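You operate a simulated robot arm through the tools that you are given. There is no shell and no other tool. Be economical: measure what you need, move in short steps, check, and stop when the job is done.

You run a simulated robot arm. Do the job below in one go: nothing can be reset, and whatever is moved stays where it is left.

TASK
Move the blue pin to the small hole, reset the grey slider, then take off the orange cap.
Fine: slide the slider all the way back first; it ends against the pin. Free the grey star knob; the cap goes on the cap tray.
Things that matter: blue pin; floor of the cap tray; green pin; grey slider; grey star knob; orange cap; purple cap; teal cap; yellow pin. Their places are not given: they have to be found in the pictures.

It is judged by the outcome, as a careful person would: the job done as asked, and still so three seconds after it is handed in. It fails if anything else is knocked over, pushed out of place, dropped, spilled or broken. A push-on lid holds only when it is set on centred and level and pressed home; a screw cap is set on level and turned clockwise until tight.

THE ROBOT
A 6-joint arm with a two-finger parallel gripper, fixed in place. Base frame: the origin is at the foot of the arm, x ahead of it, y to its left, z up; the work surface is at about z = 0.8. Lengths are in m, angles in degrees, forces in N, time in s.
With the tool pointing down near the work surface it reaches from about 0.24 to 0.64 m from the base axis. Its first joint turns from -66.0 to 66.0 degrees. Payload 2.7 kg.
The TCP is the grasp point between the finger pads, 0.023 m short of the fingertips. In the tool frame z runs along the fingers and y along their closing line. Largest opening 0.094 m; finger width 0.038, thickness 0.01; the body of the gripper, 0.054 by 0.096 m, starts 0.039 m behind the TCP.
Orientation is that of the tool frame in the base frame, as a unit quaternion [x, y, z, w]. With the fingers straight down and closing along the base's y, the tool's x points along the base's -x, its y along +y and its z along -z.

THE INTERFACE
- The arm moves only by the tool apply_moves. Its argument "motion" is a list of rows, each a list of 2 entries, a list of its own where there are three numbers: the shift along the tool's x, y, z in units of 500 mm (1.0 is 500 mm), then the turn, a rotation vector about the tool's x, y, z in units of 90 degrees (1.0 is 90 degrees). In form: [[[dx, dy, dz], [ax, ay, az]], ...]. A call has 1 to 10 rows; each row is the pose to reach, as a shift and turn from the pose commanded when the call began, along the tool's axes at that moment. "gripper" is the opening, from 0 (shut) to 1 (fully open), set as the call begins (left out, the last holds). A call with a number of a shift or a turn outside -1 to 1 is refused whole. Rows are played at 5 a second. More than 0.05 m and 8.6 degrees between two rows, or a gripper value outside its range, and nothing of the call is played. A pose out of reach is approached as far as the arm can. The call stops where the force on the tool passes 60 N (or 10 N more than at its start, if that is more) or the arm is blocked; 0.2 s more then pass. The fingers move at their own pace (about 0.045 m/s each) and stop on an object; they squeeze with about 38 N. The grip force told is the motor's: it shows also when the fingers shut on nothing. Time passes only in rows, and 0.2 s behind the last, so rows that repeat a pose let the fingers close. It gives the time, the measured TCP pose, the force on the tool (base axes), the opening and the grip force at its end, in the units of the frame above (readings bear some noise), with the torque about the TCP (base axes, N m) and any sound that the robot's microphone picked up, and new pictures: "pictures" is both (left out), scene, wrist or none.
- Cameras (640 x 400 px; columns grow to the right, rows downward): "scene" is fixed at [0.0565, -0.4219, 1.3994]; the picture's right is [0.90, -0.43, 0.00], its down [-0.27, -0.57, -0.78] and it looks along [0.34, 0.70, -0.63] (base axes); focal length 326 px, centre (320, 200). "wrist" rides on the gripper at [0.086, 0.016, -0.075] in the tool frame; the picture's right is [-0.18, 0.98, 0.00], its down [-0.58, -0.11, -0.81] and it looks along [-0.79, -0.15, 0.59] (tool axes); focal length 243 px, centre (320, 200).
- locate(camera, pixels): for up to 12 pixels [column, row] of the newest picture of that camera ("zoom" is the newest enlarged one), the place [x, y, z] in the base frame of the surface seen there, good to about 0.003 m. No time passes.
- enlarge(camera, box): a new picture of the part [left, top, right, bottom] of that camera's present view, enlarged. No time passes.
- close_job(): hands the job in; it is judged then, once.

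Keep the steps short. Do not move on a guess: measure, check each grasp and each placing, and mend mistakes. In all there are 80 turns and 200 pictures (those below and enlarged ones count). Leave the gripper open and the arm clear of the work at the hand-in unless told otherwise, and finish with a single line.

The tools are called after "Call:" by a JSON object that holds its "api" and its "payload". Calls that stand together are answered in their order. apply_moves: Moves the arm, as the interface text tells. Its arguments: {"type":"object","properties":{"motion":{"type":"array","items":{"type":"array"}},"gripper":{"type":"number"},"pictures":{"type":"string","enum":["both","scene","wrist","none"]}},"required":["motion"]} The other tools are called the same way: locate (camera, pixels) gives the place of the surface under pixels of a picture; enlarge (camera, box) takes an enlarged picture of a part of a camera's view; close_job () hands the job in.

At the start:

```text
t: 0.0
ee_pos: [0.3258, 0.1642, 1.0562]
orientation: [-0.001, 1.0, 0.001, 0.0]
wrist_force: [0.0, 0.1, -0.4]
wrist_torque: [0.01, 0.01, 0.01]
finger_gap: 0.0941
grip_force: 0.0
```

scene: 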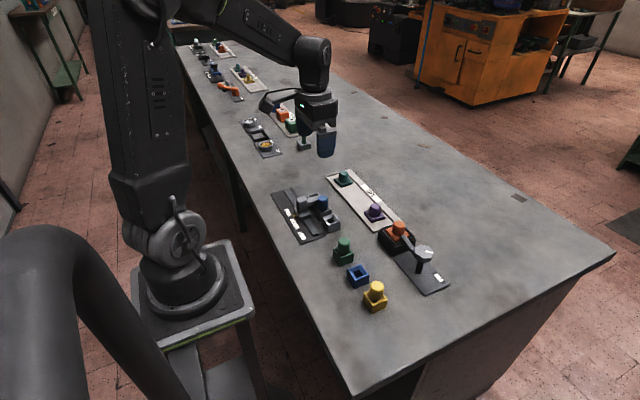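
wrist: 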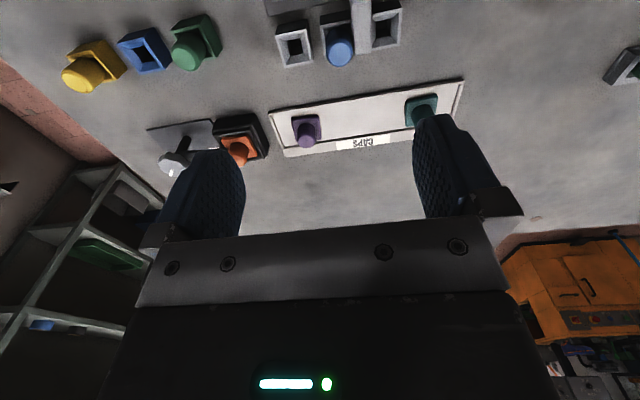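

I'll first look closer at the work area in the scene picture.

Call:
{"api": "enlarge", "payload": {"camera": "scene", "box": [260, 160, 400, 250]}}

Call:
{"api": "enlarge", "payload": {"camera": "scene", "box": [320, 210, 460, 310]}}

Call:
{"api": "enlarge", "payload": {"camera": "wrist", "box": [40, 0, 480, 200]}}

```text
4.44 times, centred on (330, 205) of scene
```

zoom: 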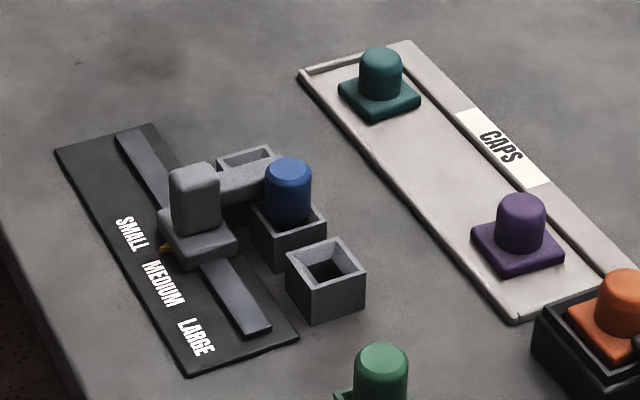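

```text
4.00 times, centred on (390, 260) of scene
```

zoom: 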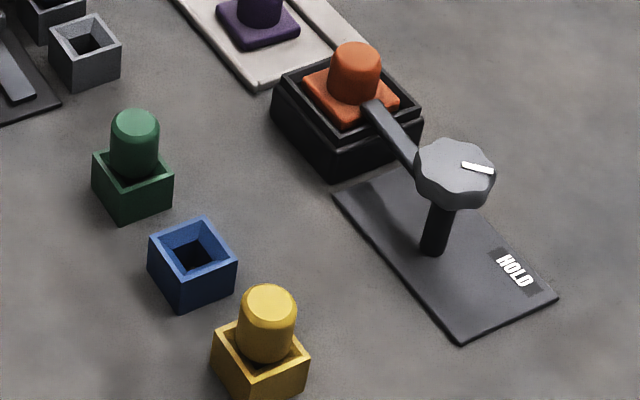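

```text
1.45 times, centred on (260, 100) of wrist
```

zoom: 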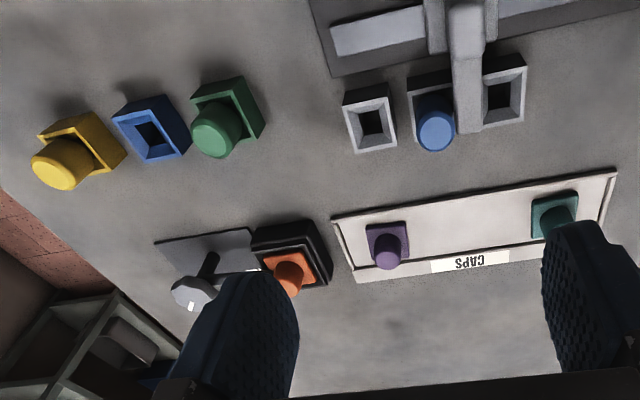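

Next I'll measure the slider fixture, pins and knob by pixel.

Call:
{"api": "enlarge", "payload": {"camera": "scene", "box": [266, 180, 346, 250]}}

Call:
{"api": "enlarge", "payload": {"camera": "wrist", "box": [250, 0, 430, 112]}}

Call:
{"api": "locate", "payload": {"camera": "wrist", "pixels": [[293, 46], [338, 52], [386, 25], [360, 20], [308, 131], [418, 108], [237, 150], [169, 165], [360, 2], [370, 45]]}}

```text
5.71 times, centred on (306, 215) of scene
```

zoom: 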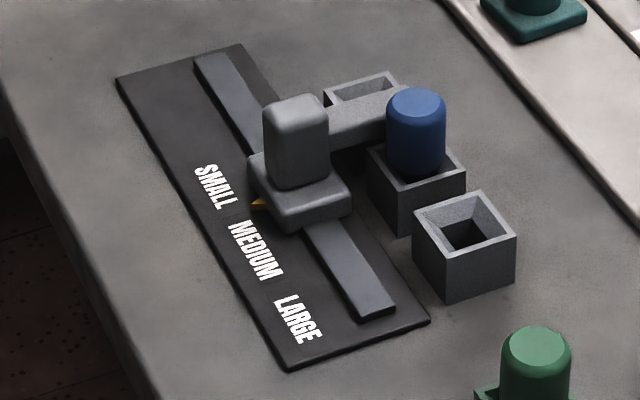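

```text
3.56 times, centred on (340, 56) of wrist
```

zoom: 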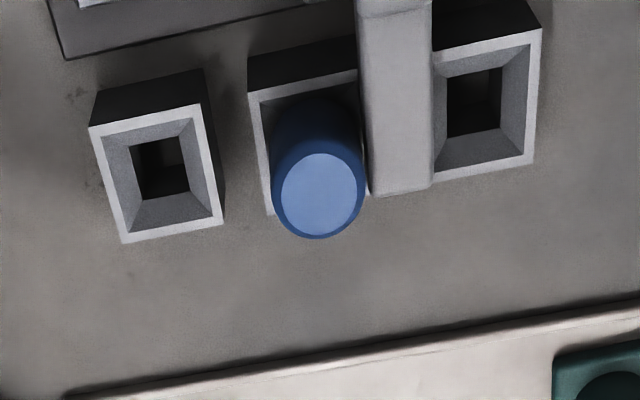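

```text
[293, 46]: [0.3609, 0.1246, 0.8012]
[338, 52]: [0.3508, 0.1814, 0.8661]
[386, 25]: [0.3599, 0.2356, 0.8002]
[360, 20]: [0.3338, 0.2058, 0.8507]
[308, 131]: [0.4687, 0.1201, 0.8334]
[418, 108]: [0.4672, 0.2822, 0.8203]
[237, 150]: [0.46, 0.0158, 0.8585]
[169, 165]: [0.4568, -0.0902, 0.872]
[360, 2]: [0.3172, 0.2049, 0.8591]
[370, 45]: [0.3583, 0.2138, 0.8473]
```

Call:
{"api": "enlarge", "payload": {"camera": "scene", "box": [266, 180, 346, 250]}}

Call:
{"api": "locate", "payload": {"camera": "zoom", "pixels": [[297, 105], [270, 115], [322, 115], [215, 57], [375, 312], [248, 160], [290, 222], [350, 190], [415, 98], [235, 47], [420, 322], [290, 150]]}}

Call:
{"api": "enlarge", "payload": {"camera": "wrist", "box": [250, 0, 430, 112]}}

Call:
{"api": "locate", "payload": {"camera": "zoom", "pixels": [[92, 130], [190, 103], [218, 222], [125, 238], [537, 33], [530, 160], [437, 180], [320, 190], [250, 88], [270, 210], [132, 148], [190, 190]]}}

```text
5.71 times, centred on (306, 215) of scene
```

zoom: 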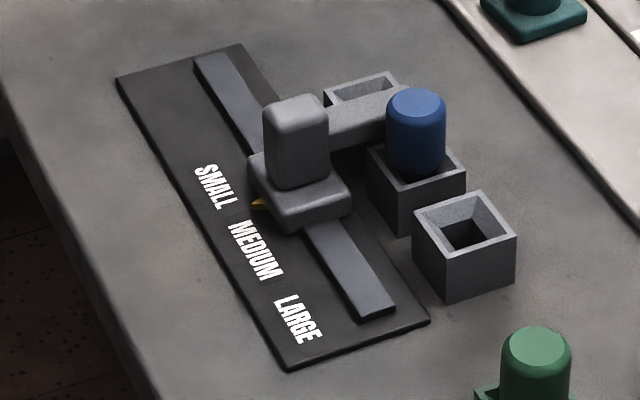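

```text
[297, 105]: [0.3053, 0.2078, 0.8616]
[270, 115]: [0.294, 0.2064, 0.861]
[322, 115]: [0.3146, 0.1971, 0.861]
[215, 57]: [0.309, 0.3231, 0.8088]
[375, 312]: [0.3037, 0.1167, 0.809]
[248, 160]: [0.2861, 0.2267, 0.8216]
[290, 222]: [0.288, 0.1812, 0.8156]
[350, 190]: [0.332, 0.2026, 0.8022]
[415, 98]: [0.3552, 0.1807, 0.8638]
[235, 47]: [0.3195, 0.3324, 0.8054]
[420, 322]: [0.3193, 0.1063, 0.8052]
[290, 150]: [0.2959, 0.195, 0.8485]
```

```text
3.56 times, centred on (340, 56) of wrist
```

zoom: 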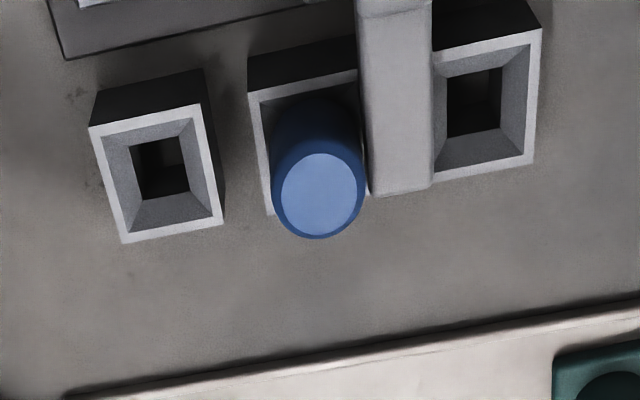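

```text
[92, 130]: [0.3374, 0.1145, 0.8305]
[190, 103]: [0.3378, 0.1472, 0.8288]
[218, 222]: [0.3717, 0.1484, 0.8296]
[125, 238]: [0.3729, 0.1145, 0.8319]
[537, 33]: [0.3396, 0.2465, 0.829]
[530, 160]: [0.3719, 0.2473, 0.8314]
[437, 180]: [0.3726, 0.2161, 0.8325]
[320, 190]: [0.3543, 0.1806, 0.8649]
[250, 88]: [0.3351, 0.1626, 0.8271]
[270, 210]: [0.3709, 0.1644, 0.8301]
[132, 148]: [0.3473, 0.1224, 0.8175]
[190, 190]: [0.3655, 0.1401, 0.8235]
```

Call:
{"api": "enlarge", "payload": {"camera": "scene", "box": [266, 180, 346, 250]}}

Call:
{"api": "locate", "payload": {"camera": "zoom", "pixels": [[212, 187], [255, 250], [298, 320], [260, 203], [283, 97], [310, 97], [325, 105], [280, 122], [305, 125], [345, 100], [370, 120], [380, 92]]}}

Call:
{"api": "enlarge", "payload": {"camera": "scene", "box": [360, 210, 460, 300]}}

Call:
{"api": "locate", "payload": {"camera": "zoom", "pixels": [[235, 75], [230, 110], [180, 110], [300, 130], [150, 130], [350, 240], [390, 280], [440, 280], [425, 230], [250, 180], [400, 345], [350, 310]]}}

```text
5.71 times, centred on (306, 215) of scene
```

zoom: 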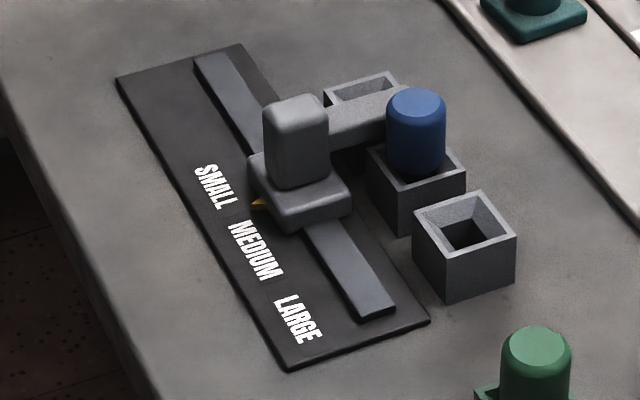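

```text
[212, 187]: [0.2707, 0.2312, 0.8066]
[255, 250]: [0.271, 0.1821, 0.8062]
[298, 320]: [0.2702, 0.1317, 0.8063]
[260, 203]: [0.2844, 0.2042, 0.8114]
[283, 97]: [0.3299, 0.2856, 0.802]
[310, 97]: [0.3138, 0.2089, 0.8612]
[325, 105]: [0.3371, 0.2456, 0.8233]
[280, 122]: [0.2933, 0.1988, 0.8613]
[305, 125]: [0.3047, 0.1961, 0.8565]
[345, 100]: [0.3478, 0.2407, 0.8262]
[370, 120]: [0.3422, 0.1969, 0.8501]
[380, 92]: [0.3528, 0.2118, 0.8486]
```

```text
4.44 times, centred on (410, 255) of scene
```

zoom: 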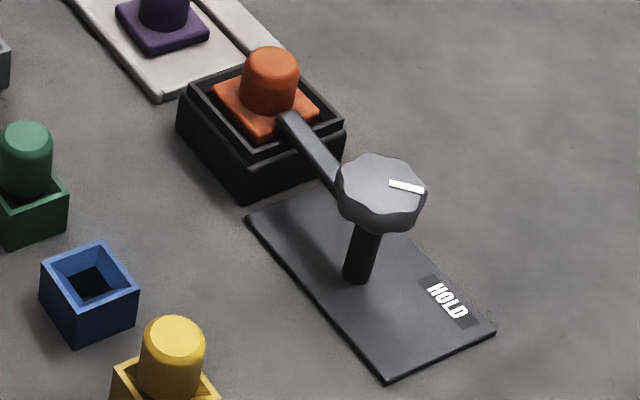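

```text
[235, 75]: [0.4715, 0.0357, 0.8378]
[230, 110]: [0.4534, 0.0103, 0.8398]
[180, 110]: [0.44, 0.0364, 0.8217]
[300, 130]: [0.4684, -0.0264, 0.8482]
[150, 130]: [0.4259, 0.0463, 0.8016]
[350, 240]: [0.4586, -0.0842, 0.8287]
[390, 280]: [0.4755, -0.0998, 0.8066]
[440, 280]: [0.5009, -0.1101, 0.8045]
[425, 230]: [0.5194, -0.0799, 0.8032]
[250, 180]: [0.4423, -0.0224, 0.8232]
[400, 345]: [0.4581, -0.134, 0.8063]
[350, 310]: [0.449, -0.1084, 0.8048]
```

The labels line up with the holes: small is at y≈0.231, medium (holding the blue pin) at 0.181, large at 0.131. The slider handle is at about (0.305, 0.203), top z 0.861. "Back" is toward +y, away from the pin. I'll move above the handle.

Call:
{"api": "apply_moves", "payload": {"motion": [[[0.03, 0.06, 0.05], [0, 0, 0]], [[0.0416, 0.0776, 0.14], [0, 0, 0]], [[0.0416, 0.0776, 0.22], [0, 0, 0]], [[0.0416, 0.0776, 0.29], [0, 0, 0]]], "gripper": 1}}

```text
t: 1.0
ee_pos: [0.3072, 0.2021, 0.9115]
orientation: [0.0, 1.0, 0.001, -0.001]
wrist_force: [0.5, -0.3, 0.4]
wrist_torque: [0.0, -0.01, 0.01]
finger_gap: 0.0943
grip_force: 0.1
```

scene: 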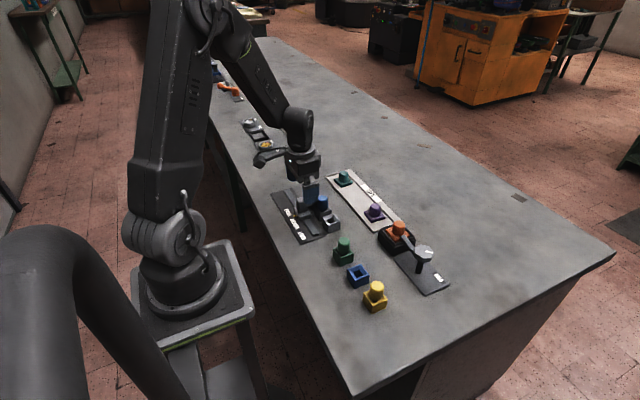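
wrist: 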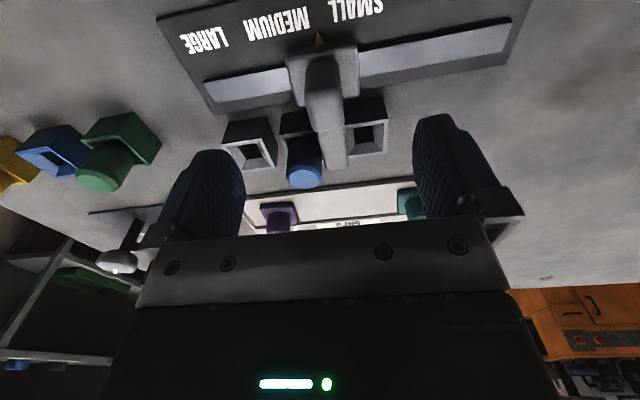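

Pose is as planned with the fingers either side of the handle. I'll descend to z≈0.858 and close on it along y.

Call:
{"api": "apply_moves", "payload": {"motion": [[[0, 0, 0.06], [0, 0, 0]], [[0, 0, 0.107], [0, 0, 0]], [[0, 0, 0.107], [0, 0, 0]]], "pictures": "none"}}

Call:
{"api": "apply_moves", "payload": {"motion": [[[0, 0, 0], [0, 0, 0]], [[0, 0, 0], [0, 0, 0]], [[0, 0, 0], [0, 0, 0]], [[0, 0, 0], [0, 0, 0]], [[0, 0, 0], [0, 0, 0]], [[0, 0, 0], [0, 0, 0]]], "gripper": 0.15}}

```text
t: 1.8
ee_pos: [0.3053, 0.2013, 0.8585]
orientation: [0.0, 1.0, 0.001, 0.0]
wrist_force: [0.5, -0.8, -0.4]
wrist_torque: [0.03, -0.04, 0.0]
finger_gap: 0.094
grip_force: 0.1
```

```text
t: 3.2
ee_pos: [0.3055, 0.2017, 0.8584]
orientation: [0.0, 1.0, 0.001, -0.001]
wrist_force: [-1.2, 0.8, 0.0]
wrist_torque: [-0.23, -0.27, -0.09]
finger_gap: 0.022
grip_force: 45.0
```

scene: 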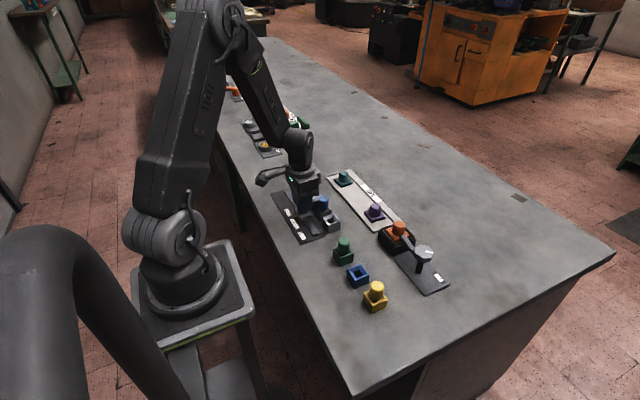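
wrist: 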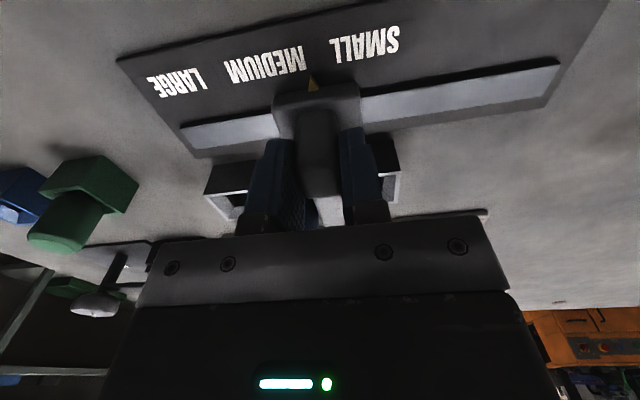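

The handle is held (gap 0.022, 45 N). I'll slide it toward +y in small steps, watching the force.

Call:
{"api": "apply_moves", "payload": {"motion": [[[0, 0.02, 0], [0, 0, 0]], [[0, 0.04, 0], [0, 0, 0]], [[0, 0.06, 0], [0, 0, 0]], [[0, 0.08, 0], [0, 0, 0]], [[0, 0.1, 0], [0, 0, 0]], [[0, 0.12, 0], [0, 0, 0]]]}}

```text
t: 4.6
ee_pos: [0.3047, 0.2643, 0.8583]
orientation: [0.0, 1.0, 0.001, -0.001]
wrist_force: [-21.6, -1.8, 24.7]
wrist_torque: [-0.07, 1.18, -0.07]
finger_gap: 0.022
grip_force: 45.4
```

scene: 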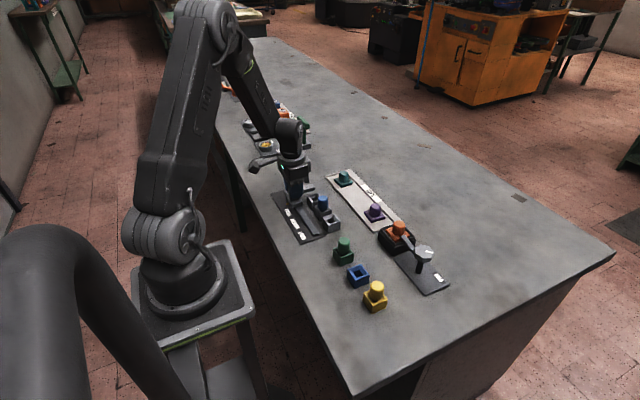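
wrist: 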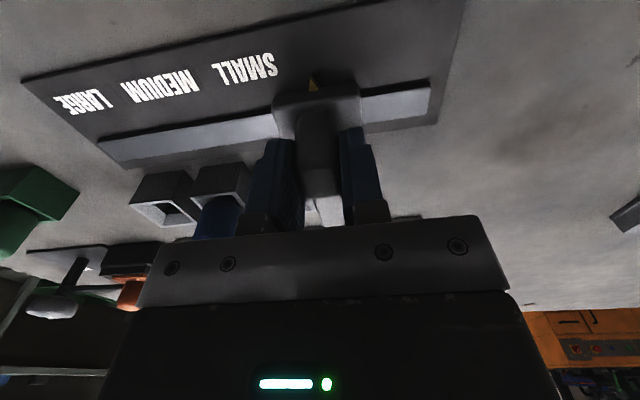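

It slides; now at y≈0.264. I'll continue gently to the end stop near y≈0.30.

Call:
{"api": "apply_moves", "payload": {"motion": [[[0, 0.015, 0], [0, 0, 0]], [[0, 0.03, 0], [0, 0, 0]], [[0, 0.045, 0], [0, 0, 0]], [[0, 0.06, 0], [0, 0, 0]], [[0, 0.075, 0], [0, 0, 0]], [[0, 0.09, 0], [0, 0, 0]]]}}

```text
t: 6.0
ee_pos: [0.3051, 0.3056, 0.8588]
orientation: [0.0, 1.0, -0.003, -0.002]
wrist_force: [-18.6, -26.6, 21.8]
wrist_torque: [0.48, -0.91, -0.06]
finger_gap: 0.022
grip_force: 44.7
```

scene: 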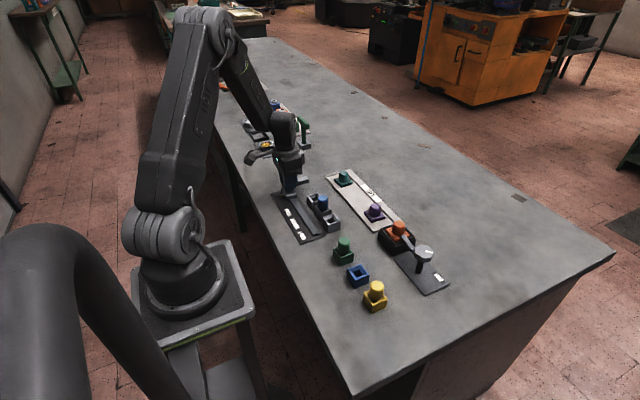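
wrist: 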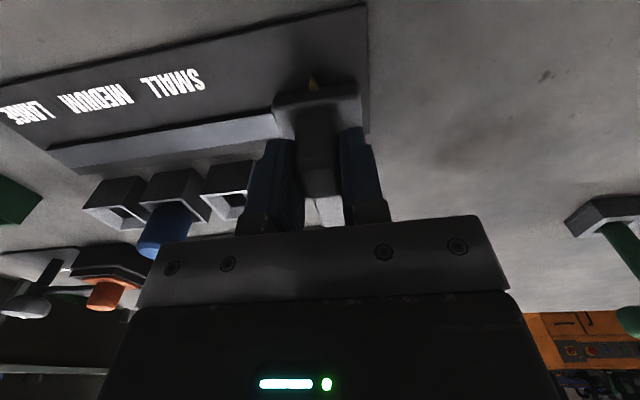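

The slider is at its end stop (y≈0.306). I'll open, then rise straight up.

Call:
{"api": "apply_moves", "payload": {"motion": [[[0, -0.006, 0], [0, 0, 0]], [[0, -0.006, 0], [0, 0, 0]], [[0, -0.006, 0], [0, 0, 0]], [[0, -0.006, 0], [0, 0, 0]]], "gripper": 0.6, "pictures": "none"}}

Call:
{"api": "apply_moves", "payload": {"motion": [[[0, 0, -0.06], [0, 0, 0]], [[0, 0, -0.12], [0, 0, 0]], [[-0.04, -0.08, -0.14], [0, 0, 0]], [[-0.08, -0.16, -0.14], [0, 0, 0]], [[-0.098, -0.239, -0.14], [0, 0, 0]], [[-0.098, -0.239, -0.14], [0, 0, 0]]]}}

Call:
{"api": "enlarge", "payload": {"camera": "scene", "box": [266, 160, 376, 250]}}

```text
t: 7.0
ee_pos: [0.3065, 0.3047, 0.8576]
orientation: [-0.001, 1.0, 0.0, 0.0]
wrist_force: [-0.1, 0.9, 0.2]
wrist_torque: [-0.01, 0.0, 0.02]
finger_gap: 0.0564
grip_force: 0.1
```

```text
t: 8.4
ee_pos: [0.3563, 0.1843, 0.9283]
orientation: [0.0, 1.0, 0.001, 0.001]
wrist_force: [-0.4, 0.2, 0.0]
wrist_torque: [0.01, 0.04, -0.02]
finger_gap: 0.0566
grip_force: 0.1
```

scene: 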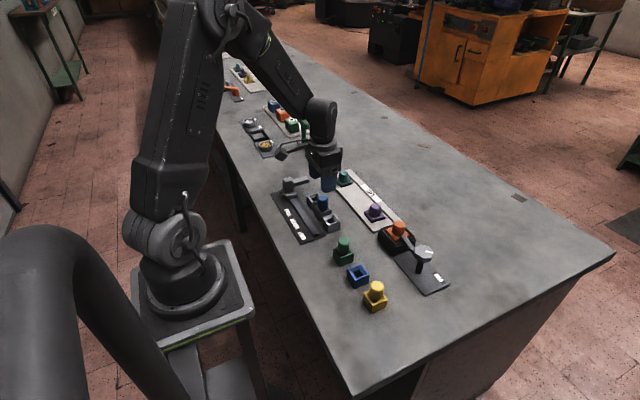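
wrist: 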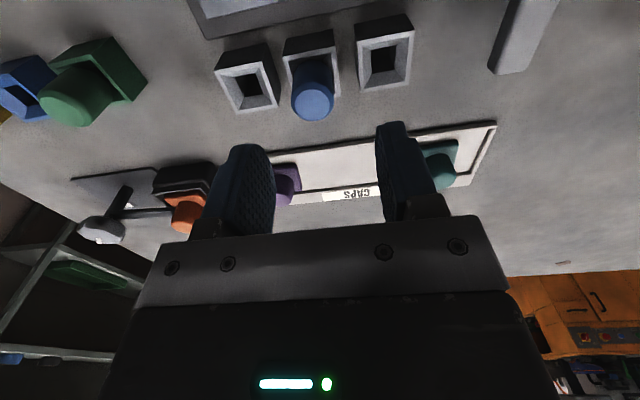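

```text
4.44 times, centred on (321, 205) of scene
```

zoom: 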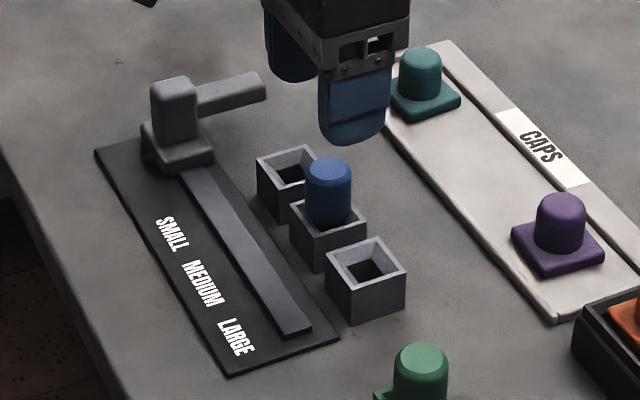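

The slider stays back. I'll re-measure the pin and small hole rim up close.

Call:
{"api": "enlarge", "payload": {"camera": "wrist", "box": [200, 5, 430, 135]}}

Call:
{"api": "locate", "payload": {"camera": "wrist", "pixels": [[313, 101], [297, 101], [328, 101], [313, 112], [360, 27], [407, 24], [411, 80], [360, 90], [313, 90], [370, 46], [397, 42], [398, 70]]}}

```text
2.78 times, centred on (315, 70) of wrist
```

zoom: 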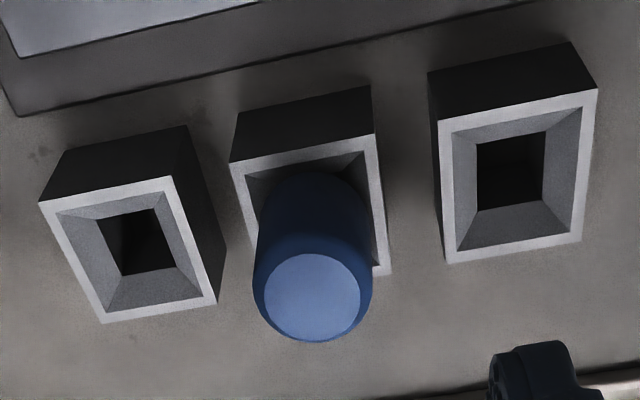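

```text
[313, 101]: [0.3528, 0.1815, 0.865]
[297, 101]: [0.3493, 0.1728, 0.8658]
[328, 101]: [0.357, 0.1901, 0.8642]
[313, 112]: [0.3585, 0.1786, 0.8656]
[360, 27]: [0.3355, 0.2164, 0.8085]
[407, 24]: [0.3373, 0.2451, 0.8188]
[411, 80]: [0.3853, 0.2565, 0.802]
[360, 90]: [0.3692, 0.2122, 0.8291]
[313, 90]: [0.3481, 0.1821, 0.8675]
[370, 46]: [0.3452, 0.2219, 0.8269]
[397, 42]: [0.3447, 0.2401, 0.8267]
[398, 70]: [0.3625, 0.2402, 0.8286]
```

Pin centre ≈ (0.354, 0.181), small hole centre ≈ (0.355, 0.231). Descending over the pin to z≈0.858.

Call:
{"api": "apply_moves", "payload": {"motion": [[[0.004, -0.006, 0.05], [0, 0, 0]], [[0.004, -0.006, 0.1], [0, 0, 0]], [[0.004, -0.006, 0.139], [0, 0, 0]], [[0.004, -0.006, 0.139], [0, 0, 0]]]}}

```text
t: 9.4
ee_pos: [0.353, 0.1832, 0.8583]
orientation: [-0.001, 1.0, 0.0, 0.0]
wrist_force: [0.5, -0.7, 0.4]
wrist_torque: [-0.01, -0.03, 0.02]
finger_gap: 0.0564
grip_force: 0.0
```

scene: 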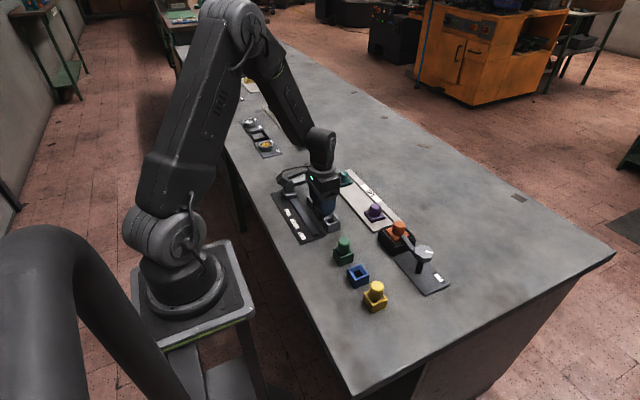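
wrist: 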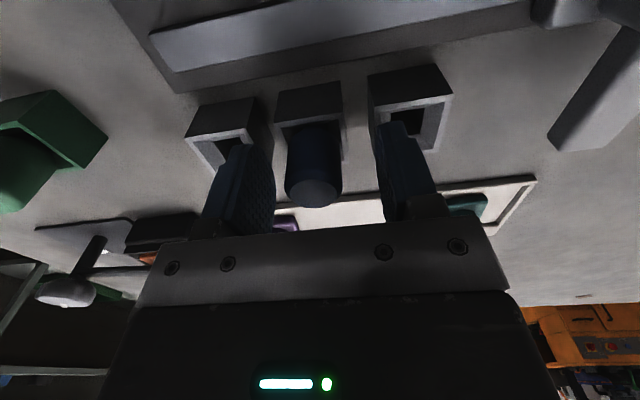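

The pin sits slightly to −y between the fingers; I shift 2.5 mm and close.

Call:
{"api": "apply_moves", "payload": {"motion": [[[0, -0.005, 0], [0, 0, 0]], [[0, -0.005, 0], [0, 0, 0]], [[0, -0.005, 0], [0, 0, 0]], [[0, -0.005, 0], [0, 0, 0]], [[0, -0.005, 0], [0, 0, 0]]], "gripper": 0.15}}

```text
t: 10.6
ee_pos: [0.3535, 0.1793, 0.8572]
orientation: [0.0, 1.0, 0.0, 0.001]
wrist_force: [-0.2, -0.7, 1.0]
wrist_torque: [-0.02, 0.0, 0.01]
finger_gap: 0.0267
grip_force: 38.6
```

scene: 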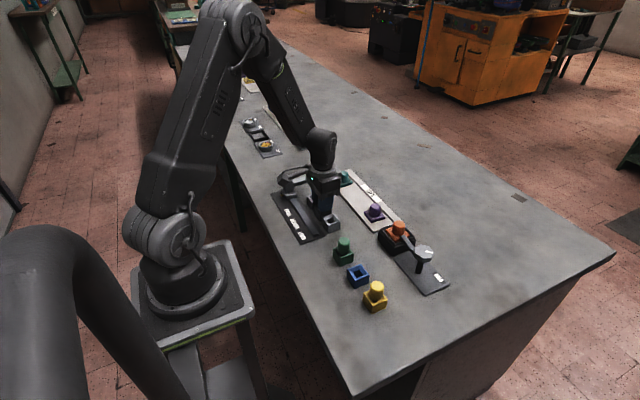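
wrist: 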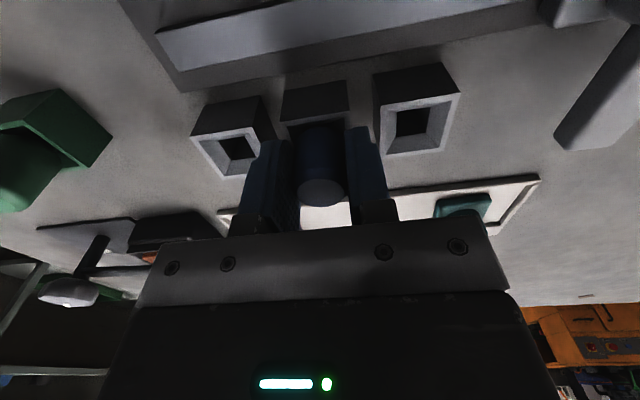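

Held (gap 0.0267, 38.6 N). Lifting 8 cm.

Call:
{"api": "apply_moves", "payload": {"motion": [[[0, 0, -0.03], [0, 0, 0]], [[0, 0, -0.08], [0, 0, 0]], [[0, 0, -0.13], [0, 0, 0]], [[0, 0, -0.16], [0, 0, 0]], [[0, 0, -0.16], [0, 0, 0]]]}}

Call:
{"api": "enlarge", "payload": {"camera": "scene", "box": [266, 150, 376, 240]}}

Call:
{"api": "enlarge", "payload": {"camera": "wrist", "box": [200, 40, 460, 240]}}

```text
t: 11.8
ee_pos: [0.3534, 0.1804, 0.9391]
orientation: [0.0, 1.0, 0.001, 0.0]
wrist_force: [0.3, 0.1, 0.2]
wrist_torque: [-0.02, 0.01, 0.02]
finger_gap: 0.0265
grip_force: 38.0
```

scene: 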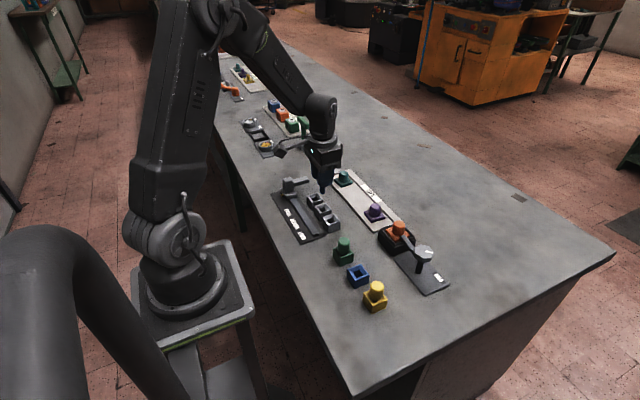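
wrist: 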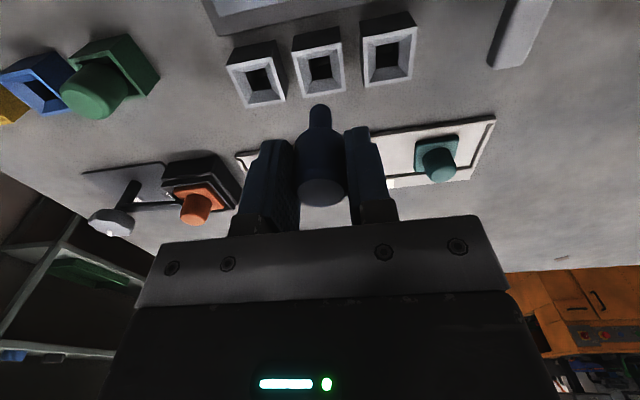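

```text
4.44 times, centred on (321, 195) of scene
```

zoom: 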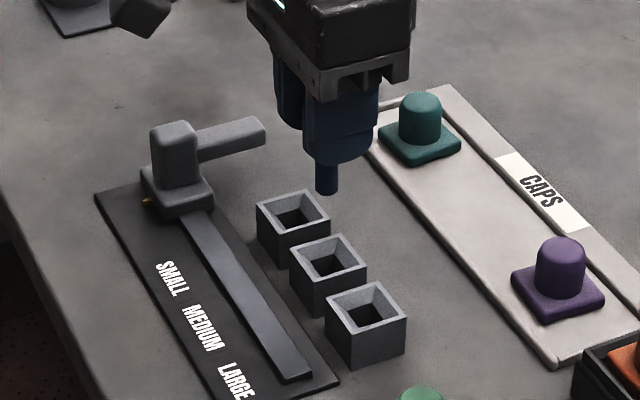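

```text
2.00 times, centred on (330, 140) of wrist
```

zoom: 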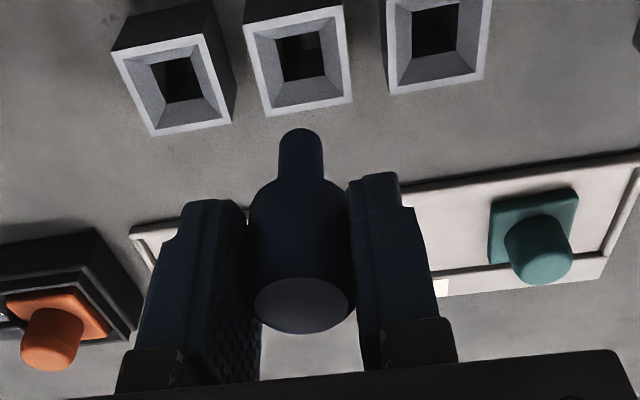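

The pin has a thin round shank and the holes are funnelled. Moving +0.05 in y over the small hole, still high.

Call:
{"api": "apply_moves", "payload": {"motion": [[[0, 0.05, 0], [0, 0, 0]], [[0, 0.101, 0], [0, 0, 0]], [[0, 0.101, 0.04], [0, 0, 0]], [[0, 0.101, 0.06], [0, 0, 0]], [[0, 0.101, 0.06], [0, 0, 0]]]}}

Call:
{"api": "enlarge", "payload": {"camera": "scene", "box": [266, 150, 376, 240]}}

Call:
{"api": "enlarge", "payload": {"camera": "wrist", "box": [200, 40, 460, 240]}}

```text
t: 13.0
ee_pos: [0.3543, 0.2306, 0.9089]
orientation: [0.0, 1.0, 0.001, 0.0]
wrist_force: [0.5, 1.5, -0.1]
wrist_torque: [0.0, 0.03, 0.02]
finger_gap: 0.0266
grip_force: 37.7
```

scene: 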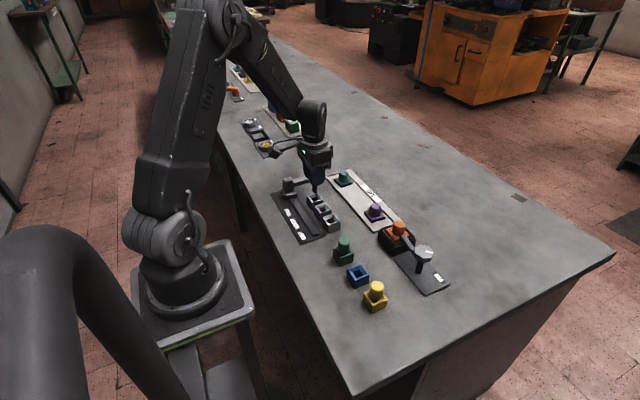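
wrist: 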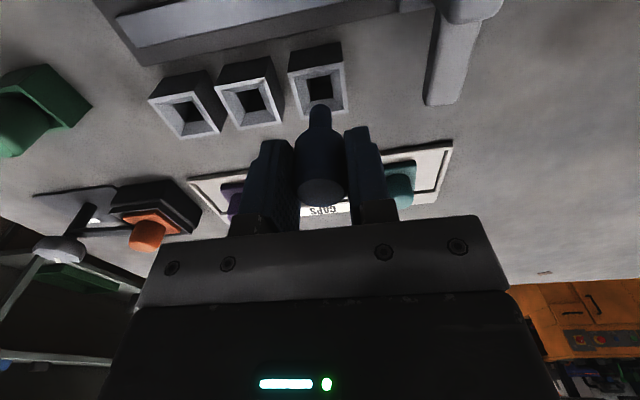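

```text
4.44 times, centred on (321, 195) of scene
```

zoom: 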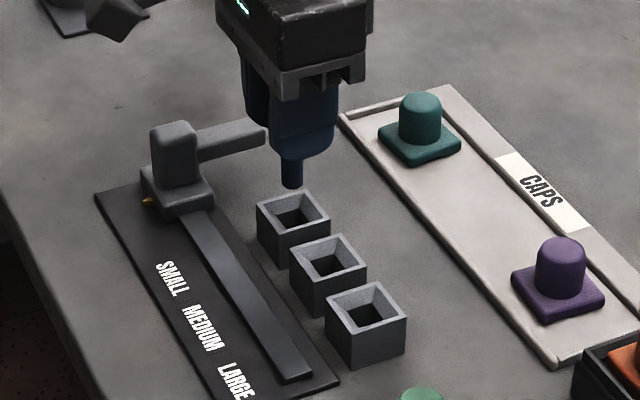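

```text
2.00 times, centred on (330, 140) of wrist
```

zoom: 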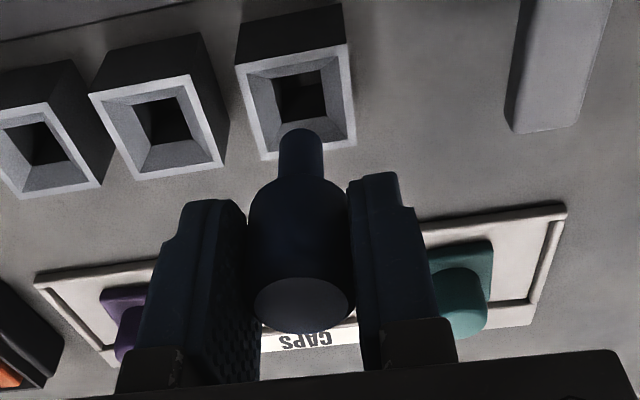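

Aligned over the small hole. Lowering in small steps back to the original seated height (z≈0.858).

Call:
{"api": "apply_moves", "payload": {"motion": [[[0, 0, 0.03], [0, 0, 0]], [[0, 0, 0.05], [0, 0, 0]], [[0, 0, 0.065], [0, 0, 0]], [[0, 0, 0.08], [0, 0, 0]], [[0, 0, 0.09], [0, 0, 0]], [[0, 0, 0.1], [0, 0, 0]], [[0, 0, 0.103], [0, 0, 0]], [[0, 0, 0.103], [0, 0, 0]]]}}

Call:
{"api": "enlarge", "payload": {"camera": "scene", "box": [266, 150, 376, 240]}}

```text
t: 14.8
ee_pos: [0.3531, 0.2307, 0.8584]
orientation: [0.0, 1.0, 0.001, 0.001]
wrist_force: [-5.4, -1.2, 15.1]
wrist_torque: [0.16, 0.3, 0.03]
finger_gap: 0.0266
grip_force: 38.2
```

scene: 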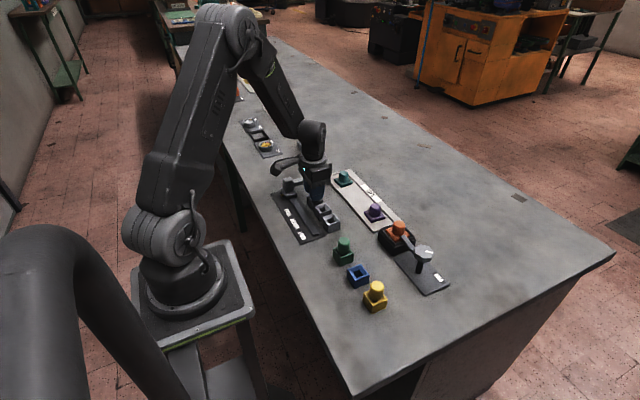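
wrist: 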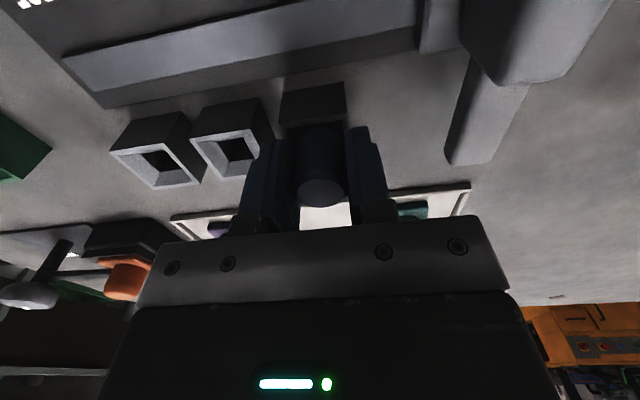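

```text
4.44 times, centred on (321, 195) of scene
```

zoom: 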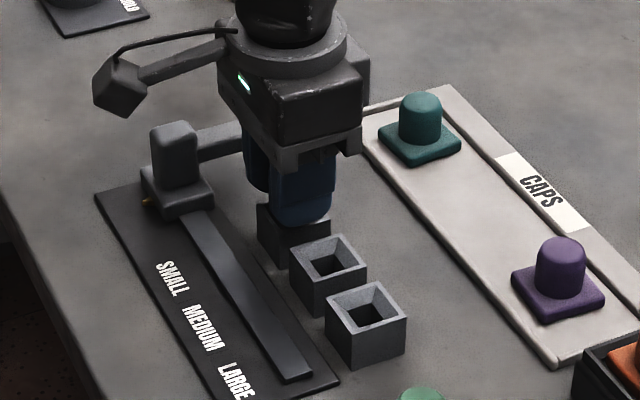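

Seated with light contact (15 N) at the original height. Release and rise.

Call:
{"api": "apply_moves", "payload": {"motion": [[[0, 0, 0], [0, 0, 0]], [[0, 0, 0], [0, 0, 0]], [[0, 0, 0], [0, 0, 0]]], "gripper": 0.6, "pictures": "none"}}

Call:
{"api": "apply_moves", "payload": {"motion": [[[0, 0, -0.06], [0, 0, 0]], [[0, 0, -0.13], [0, 0, 0]], [[0.05, 0.05, -0.14], [0, 0, 0]], [[0.097, 0.1, -0.14], [0, 0, 0]], [[0.097, 0.148, -0.14], [0, 0, 0]], [[0.097, 0.148, -0.14], [0, 0, 0]]]}}

Call:
{"api": "enlarge", "payload": {"camera": "scene", "box": [266, 150, 376, 240]}}

Call:
{"api": "locate", "payload": {"camera": "wrist", "pixels": [[320, 100], [330, 130]]}}

```text
t: 15.6
ee_pos: [0.3529, 0.2314, 0.8575]
orientation: [0.0, 1.0, 0.001, 0.0]
wrist_force: [-0.6, 0.5, 0.0]
wrist_torque: [-0.01, -0.01, -0.04]
finger_gap: 0.0562
grip_force: 0.0
```

```text
t: 17.0
ee_pos: [0.305, 0.3054, 0.9279]
orientation: [0.001, 1.0, 0.001, 0.0]
wrist_force: [0.1, 0.1, -0.2]
wrist_torque: [0.04, -0.02, -0.01]
finger_gap: 0.0566
grip_force: 0.1
```

scene: 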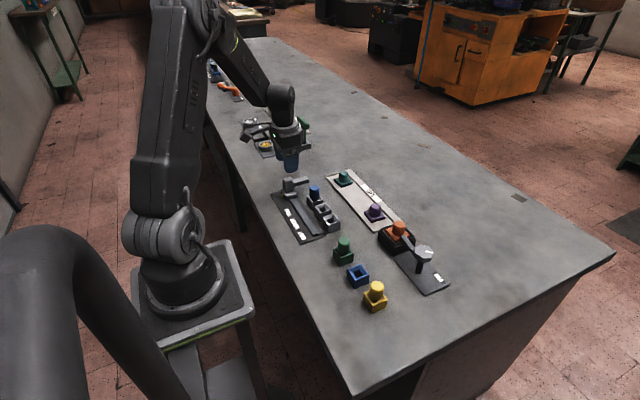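
wrist: 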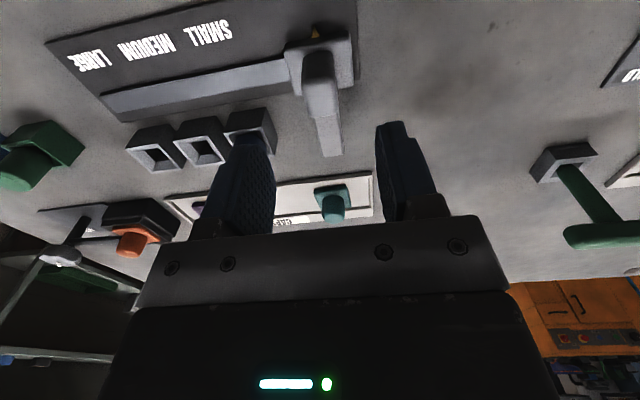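

```text
4.44 times, centred on (321, 195) of scene
```

zoom: 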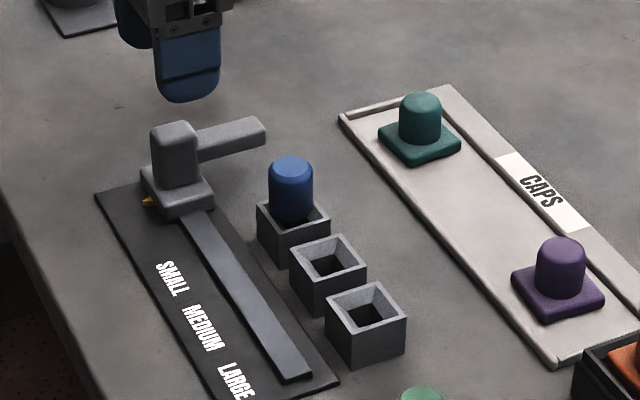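

```text
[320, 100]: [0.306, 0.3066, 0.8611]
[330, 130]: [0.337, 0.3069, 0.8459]
```

The pin stands upright in the small hole. The handle is at (0.306, 0.306); descend and grip it.

Call:
{"api": "apply_moves", "payload": {"motion": [[[0, 0.002, 0.06], [0, 0, 0]], [[0, 0.002, 0.11], [0, 0, 0]], [[0, 0.002, 0.139], [0, 0, 0]], [[0, 0.002, 0.139], [0, 0, 0]]], "pictures": "none"}}

Call:
{"api": "apply_moves", "payload": {"motion": [[[0, 0, 0], [0, 0, 0]], [[0, 0, 0], [0, 0, 0]], [[0, 0, 0], [0, 0, 0]], [[0, 0, 0], [0, 0, 0]]], "gripper": 0.15, "pictures": "none"}}

```text
t: 18.0
ee_pos: [0.3055, 0.3051, 0.8579]
orientation: [0.0, 1.0, 0.001, 0.0]
wrist_force: [-0.9, -0.2, 0.2]
wrist_torque: [0.03, -0.03, 0.02]
finger_gap: 0.0564
grip_force: 0.2
```

```text
t: 19.0
ee_pos: [0.3058, 0.3052, 0.8579]
orientation: [0.0, 1.0, 0.0, -0.001]
wrist_force: [1.5, -6.5, 0.7]
wrist_torque: [-0.27, 0.22, -0.03]
finger_gap: 0.0219
grip_force: 45.3
```

Held. The arm should meet the pin at about y≈0.253; slide to 0.258 first, then creep.

Call:
{"api": "apply_moves", "payload": {"motion": [[[0, -0.02, 0], [0, 0, 0]], [[0, -0.04, 0], [0, 0, 0]], [[0, -0.06, 0], [0, 0, 0]], [[0, -0.08, 0], [0, 0, 0]], [[0, -0.094, 0], [0, 0, 0]], [[0, -0.094, 0], [0, 0, 0]]]}}

Call:
{"api": "enlarge", "payload": {"camera": "scene", "box": [266, 150, 376, 240]}}

```text
t: 20.4
ee_pos: [0.3057, 0.2592, 0.8572]
orientation: [0.0, 1.0, 0.002, 0.001]
wrist_force: [14.0, 0.7, -1.5]
wrist_torque: [-0.51, 0.95, -0.18]
finger_gap: 0.0218
grip_force: 45.1
```

scene: 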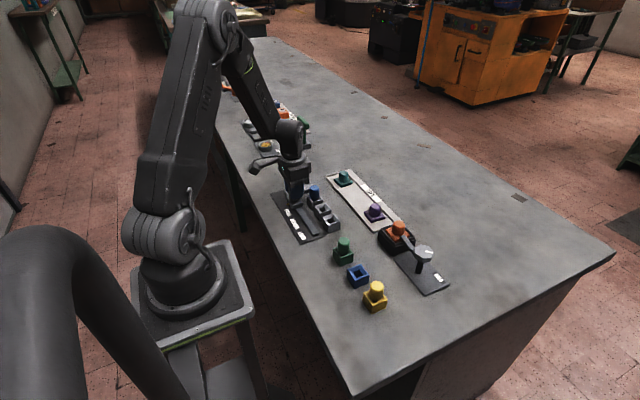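
wrist: 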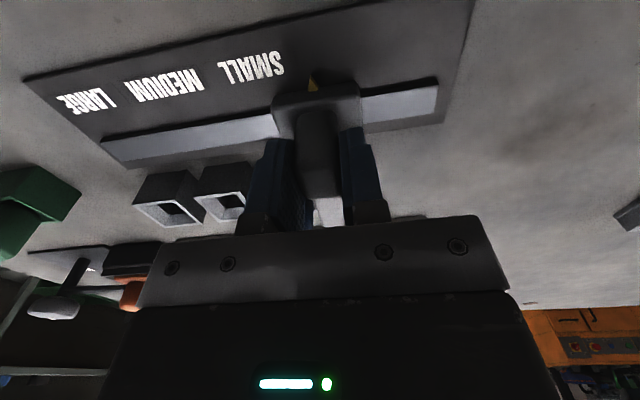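

```text
4.44 times, centred on (321, 195) of scene
```

zoom: 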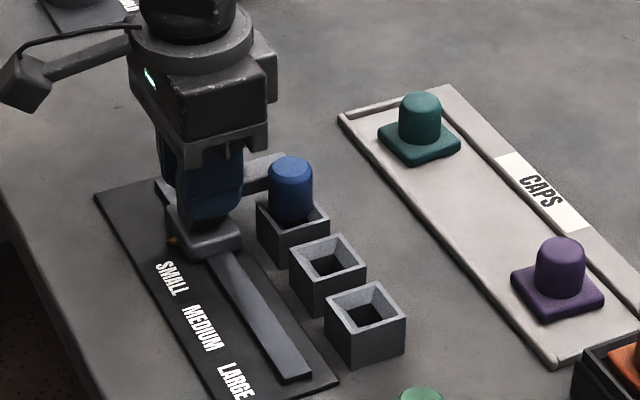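

Close to the pin now. Creeping 1 mm per row.

Call:
{"api": "apply_moves", "payload": {"motion": [[[0, -0.003, 0], [0, 0, 0]], [[0, -0.006, 0], [0, 0, 0]], [[0, -0.008, 0], [0, 0, 0]], [[0, -0.01, 0], [0, 0, 0]], [[0, -0.01, 0], [0, 0, 0]]], "pictures": "none"}}

```text
t: 21.6
ee_pos: [0.3057, 0.2532, 0.8587]
orientation: [0.0, 1.0, 0.002, 0.001]
wrist_force: [32.1, 0.8, -18.5]
wrist_torque: [-0.62, -0.41, -0.26]
finger_gap: 0.0218
grip_force: 45.7
```

Call:
{"api": "apply_moves", "payload": {"motion": [[[0, -0.002, 0], [0, 0, 0]], [[0, -0.004, 0], [0, 0, 0]], [[0, -0.004, 0], [0, 0, 0]]], "pictures": "wrist"}}

Call:
{"api": "enlarge", "payload": {"camera": "scene", "box": [286, 170, 346, 220]}}

```text
t: 22.4
ee_pos: [0.3067, 0.2529, 0.8588]
orientation: [0.0, 1.0, 0.002, 0.0]
wrist_force: [34.9, 1.1, -22.1]
wrist_torque: [-0.58, -0.16, -0.25]
finger_gap: 0.0216
grip_force: 44.8
```

wrist: 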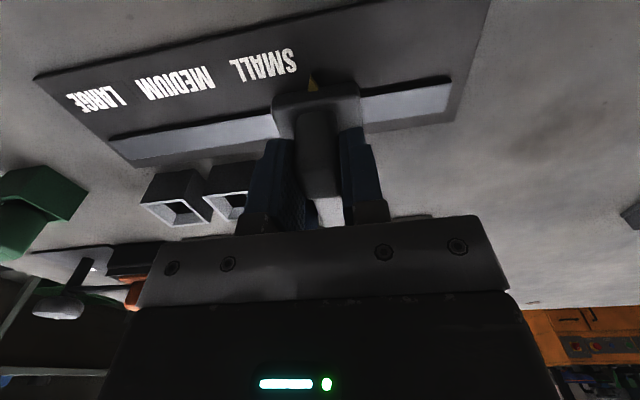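

```text
8.00 times, centred on (316, 195) of scene
```

zoom: 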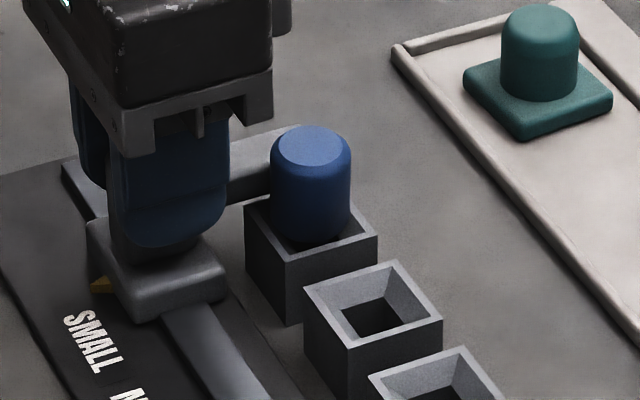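

Motion has stopped (commanded 2 mm, moved 0.3 mm), arm looks against the pin. I'll release and inspect.

Call:
{"api": "apply_moves", "payload": {"motion": [[[0, 0, 0], [0, 0, 0]], [[0, 0, 0], [0, 0, 0]], [[0, 0, 0], [0, 0, 0]]], "gripper": 0.5, "pictures": "none"}}

Call:
{"api": "apply_moves", "payload": {"motion": [[[0, 0, -0.06], [0, 0, 0]], [[0, 0, -0.13], [0, 0, 0]], [[0, 0, -0.2], [0, 0, 0]], [[0, 0, -0.2], [0, 0, 0]]]}}

Call:
{"api": "enlarge", "payload": {"camera": "scene", "box": [286, 170, 346, 220]}}

Call:
{"api": "enlarge", "payload": {"camera": "wrist", "box": [220, 0, 400, 112]}}

```text
t: 23.2
ee_pos: [0.3037, 0.2514, 0.8591]
orientation: [0.0, 1.0, 0.001, -0.001]
wrist_force: [-0.4, 0.2, -0.2]
wrist_torque: [-0.02, 0.0, -0.03]
finger_gap: 0.0471
grip_force: 0.0
```

```text
t: 24.2
ee_pos: [0.3045, 0.2503, 0.9567]
orientation: [0.0, 1.0, 0.001, 0.0]
wrist_force: [-0.1, 0.0, 0.3]
wrist_torque: [-0.01, -0.03, 0.01]
finger_gap: 0.0467
grip_force: 0.0
```

scene: 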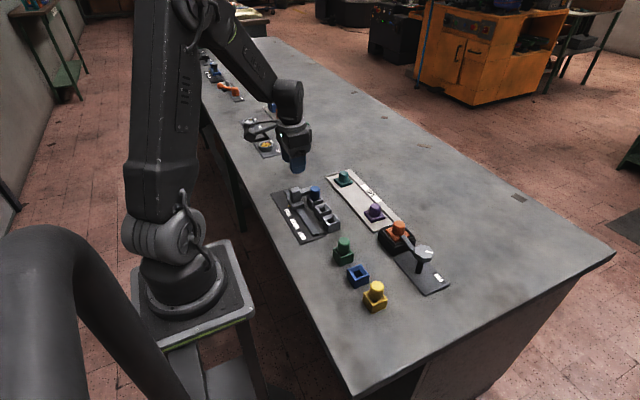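
wrist: 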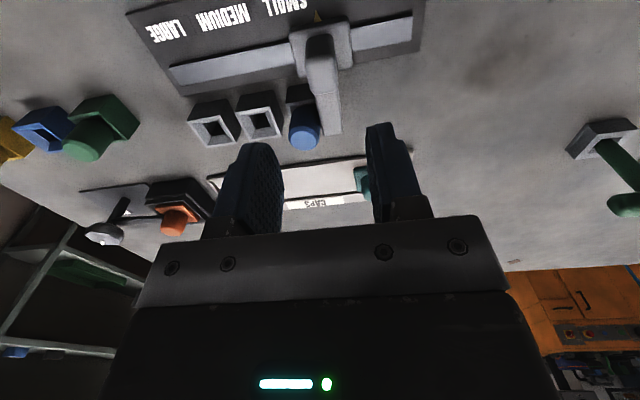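

```text
8.00 times, centred on (316, 195) of scene
```

zoom: 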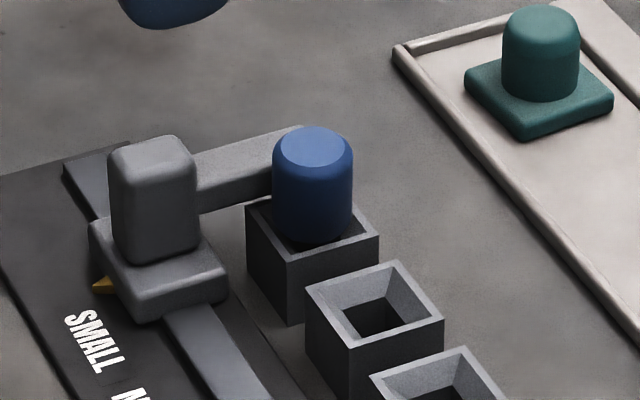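

```text
3.56 times, centred on (310, 56) of wrist
```

zoom: 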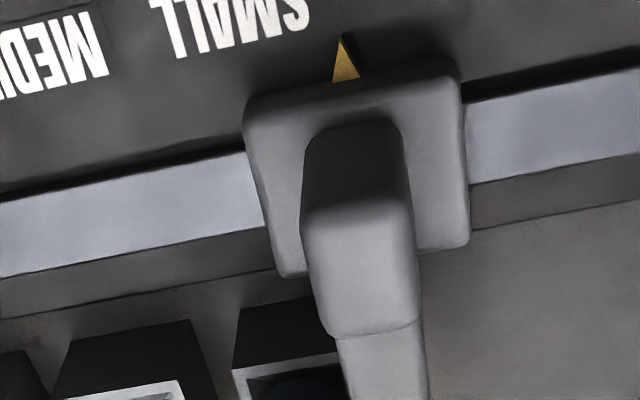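

Call:
{"api": "enlarge", "payload": {"camera": "wrist", "box": [265, 70, 365, 155]}}

Call:
{"api": "locate", "payload": {"camera": "wrist", "pixels": [[319, 45], [328, 125], [317, 125], [319, 128], [310, 140], [302, 141]]}}

```text
4.71 times, centred on (315, 112) of wrist
```

zoom: 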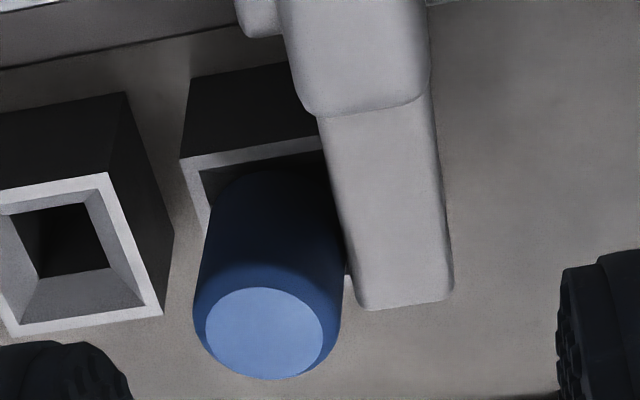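

```text
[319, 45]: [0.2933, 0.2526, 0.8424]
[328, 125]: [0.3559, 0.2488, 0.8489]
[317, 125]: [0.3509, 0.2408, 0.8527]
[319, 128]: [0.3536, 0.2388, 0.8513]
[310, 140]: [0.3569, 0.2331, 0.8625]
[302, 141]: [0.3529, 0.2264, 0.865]
```

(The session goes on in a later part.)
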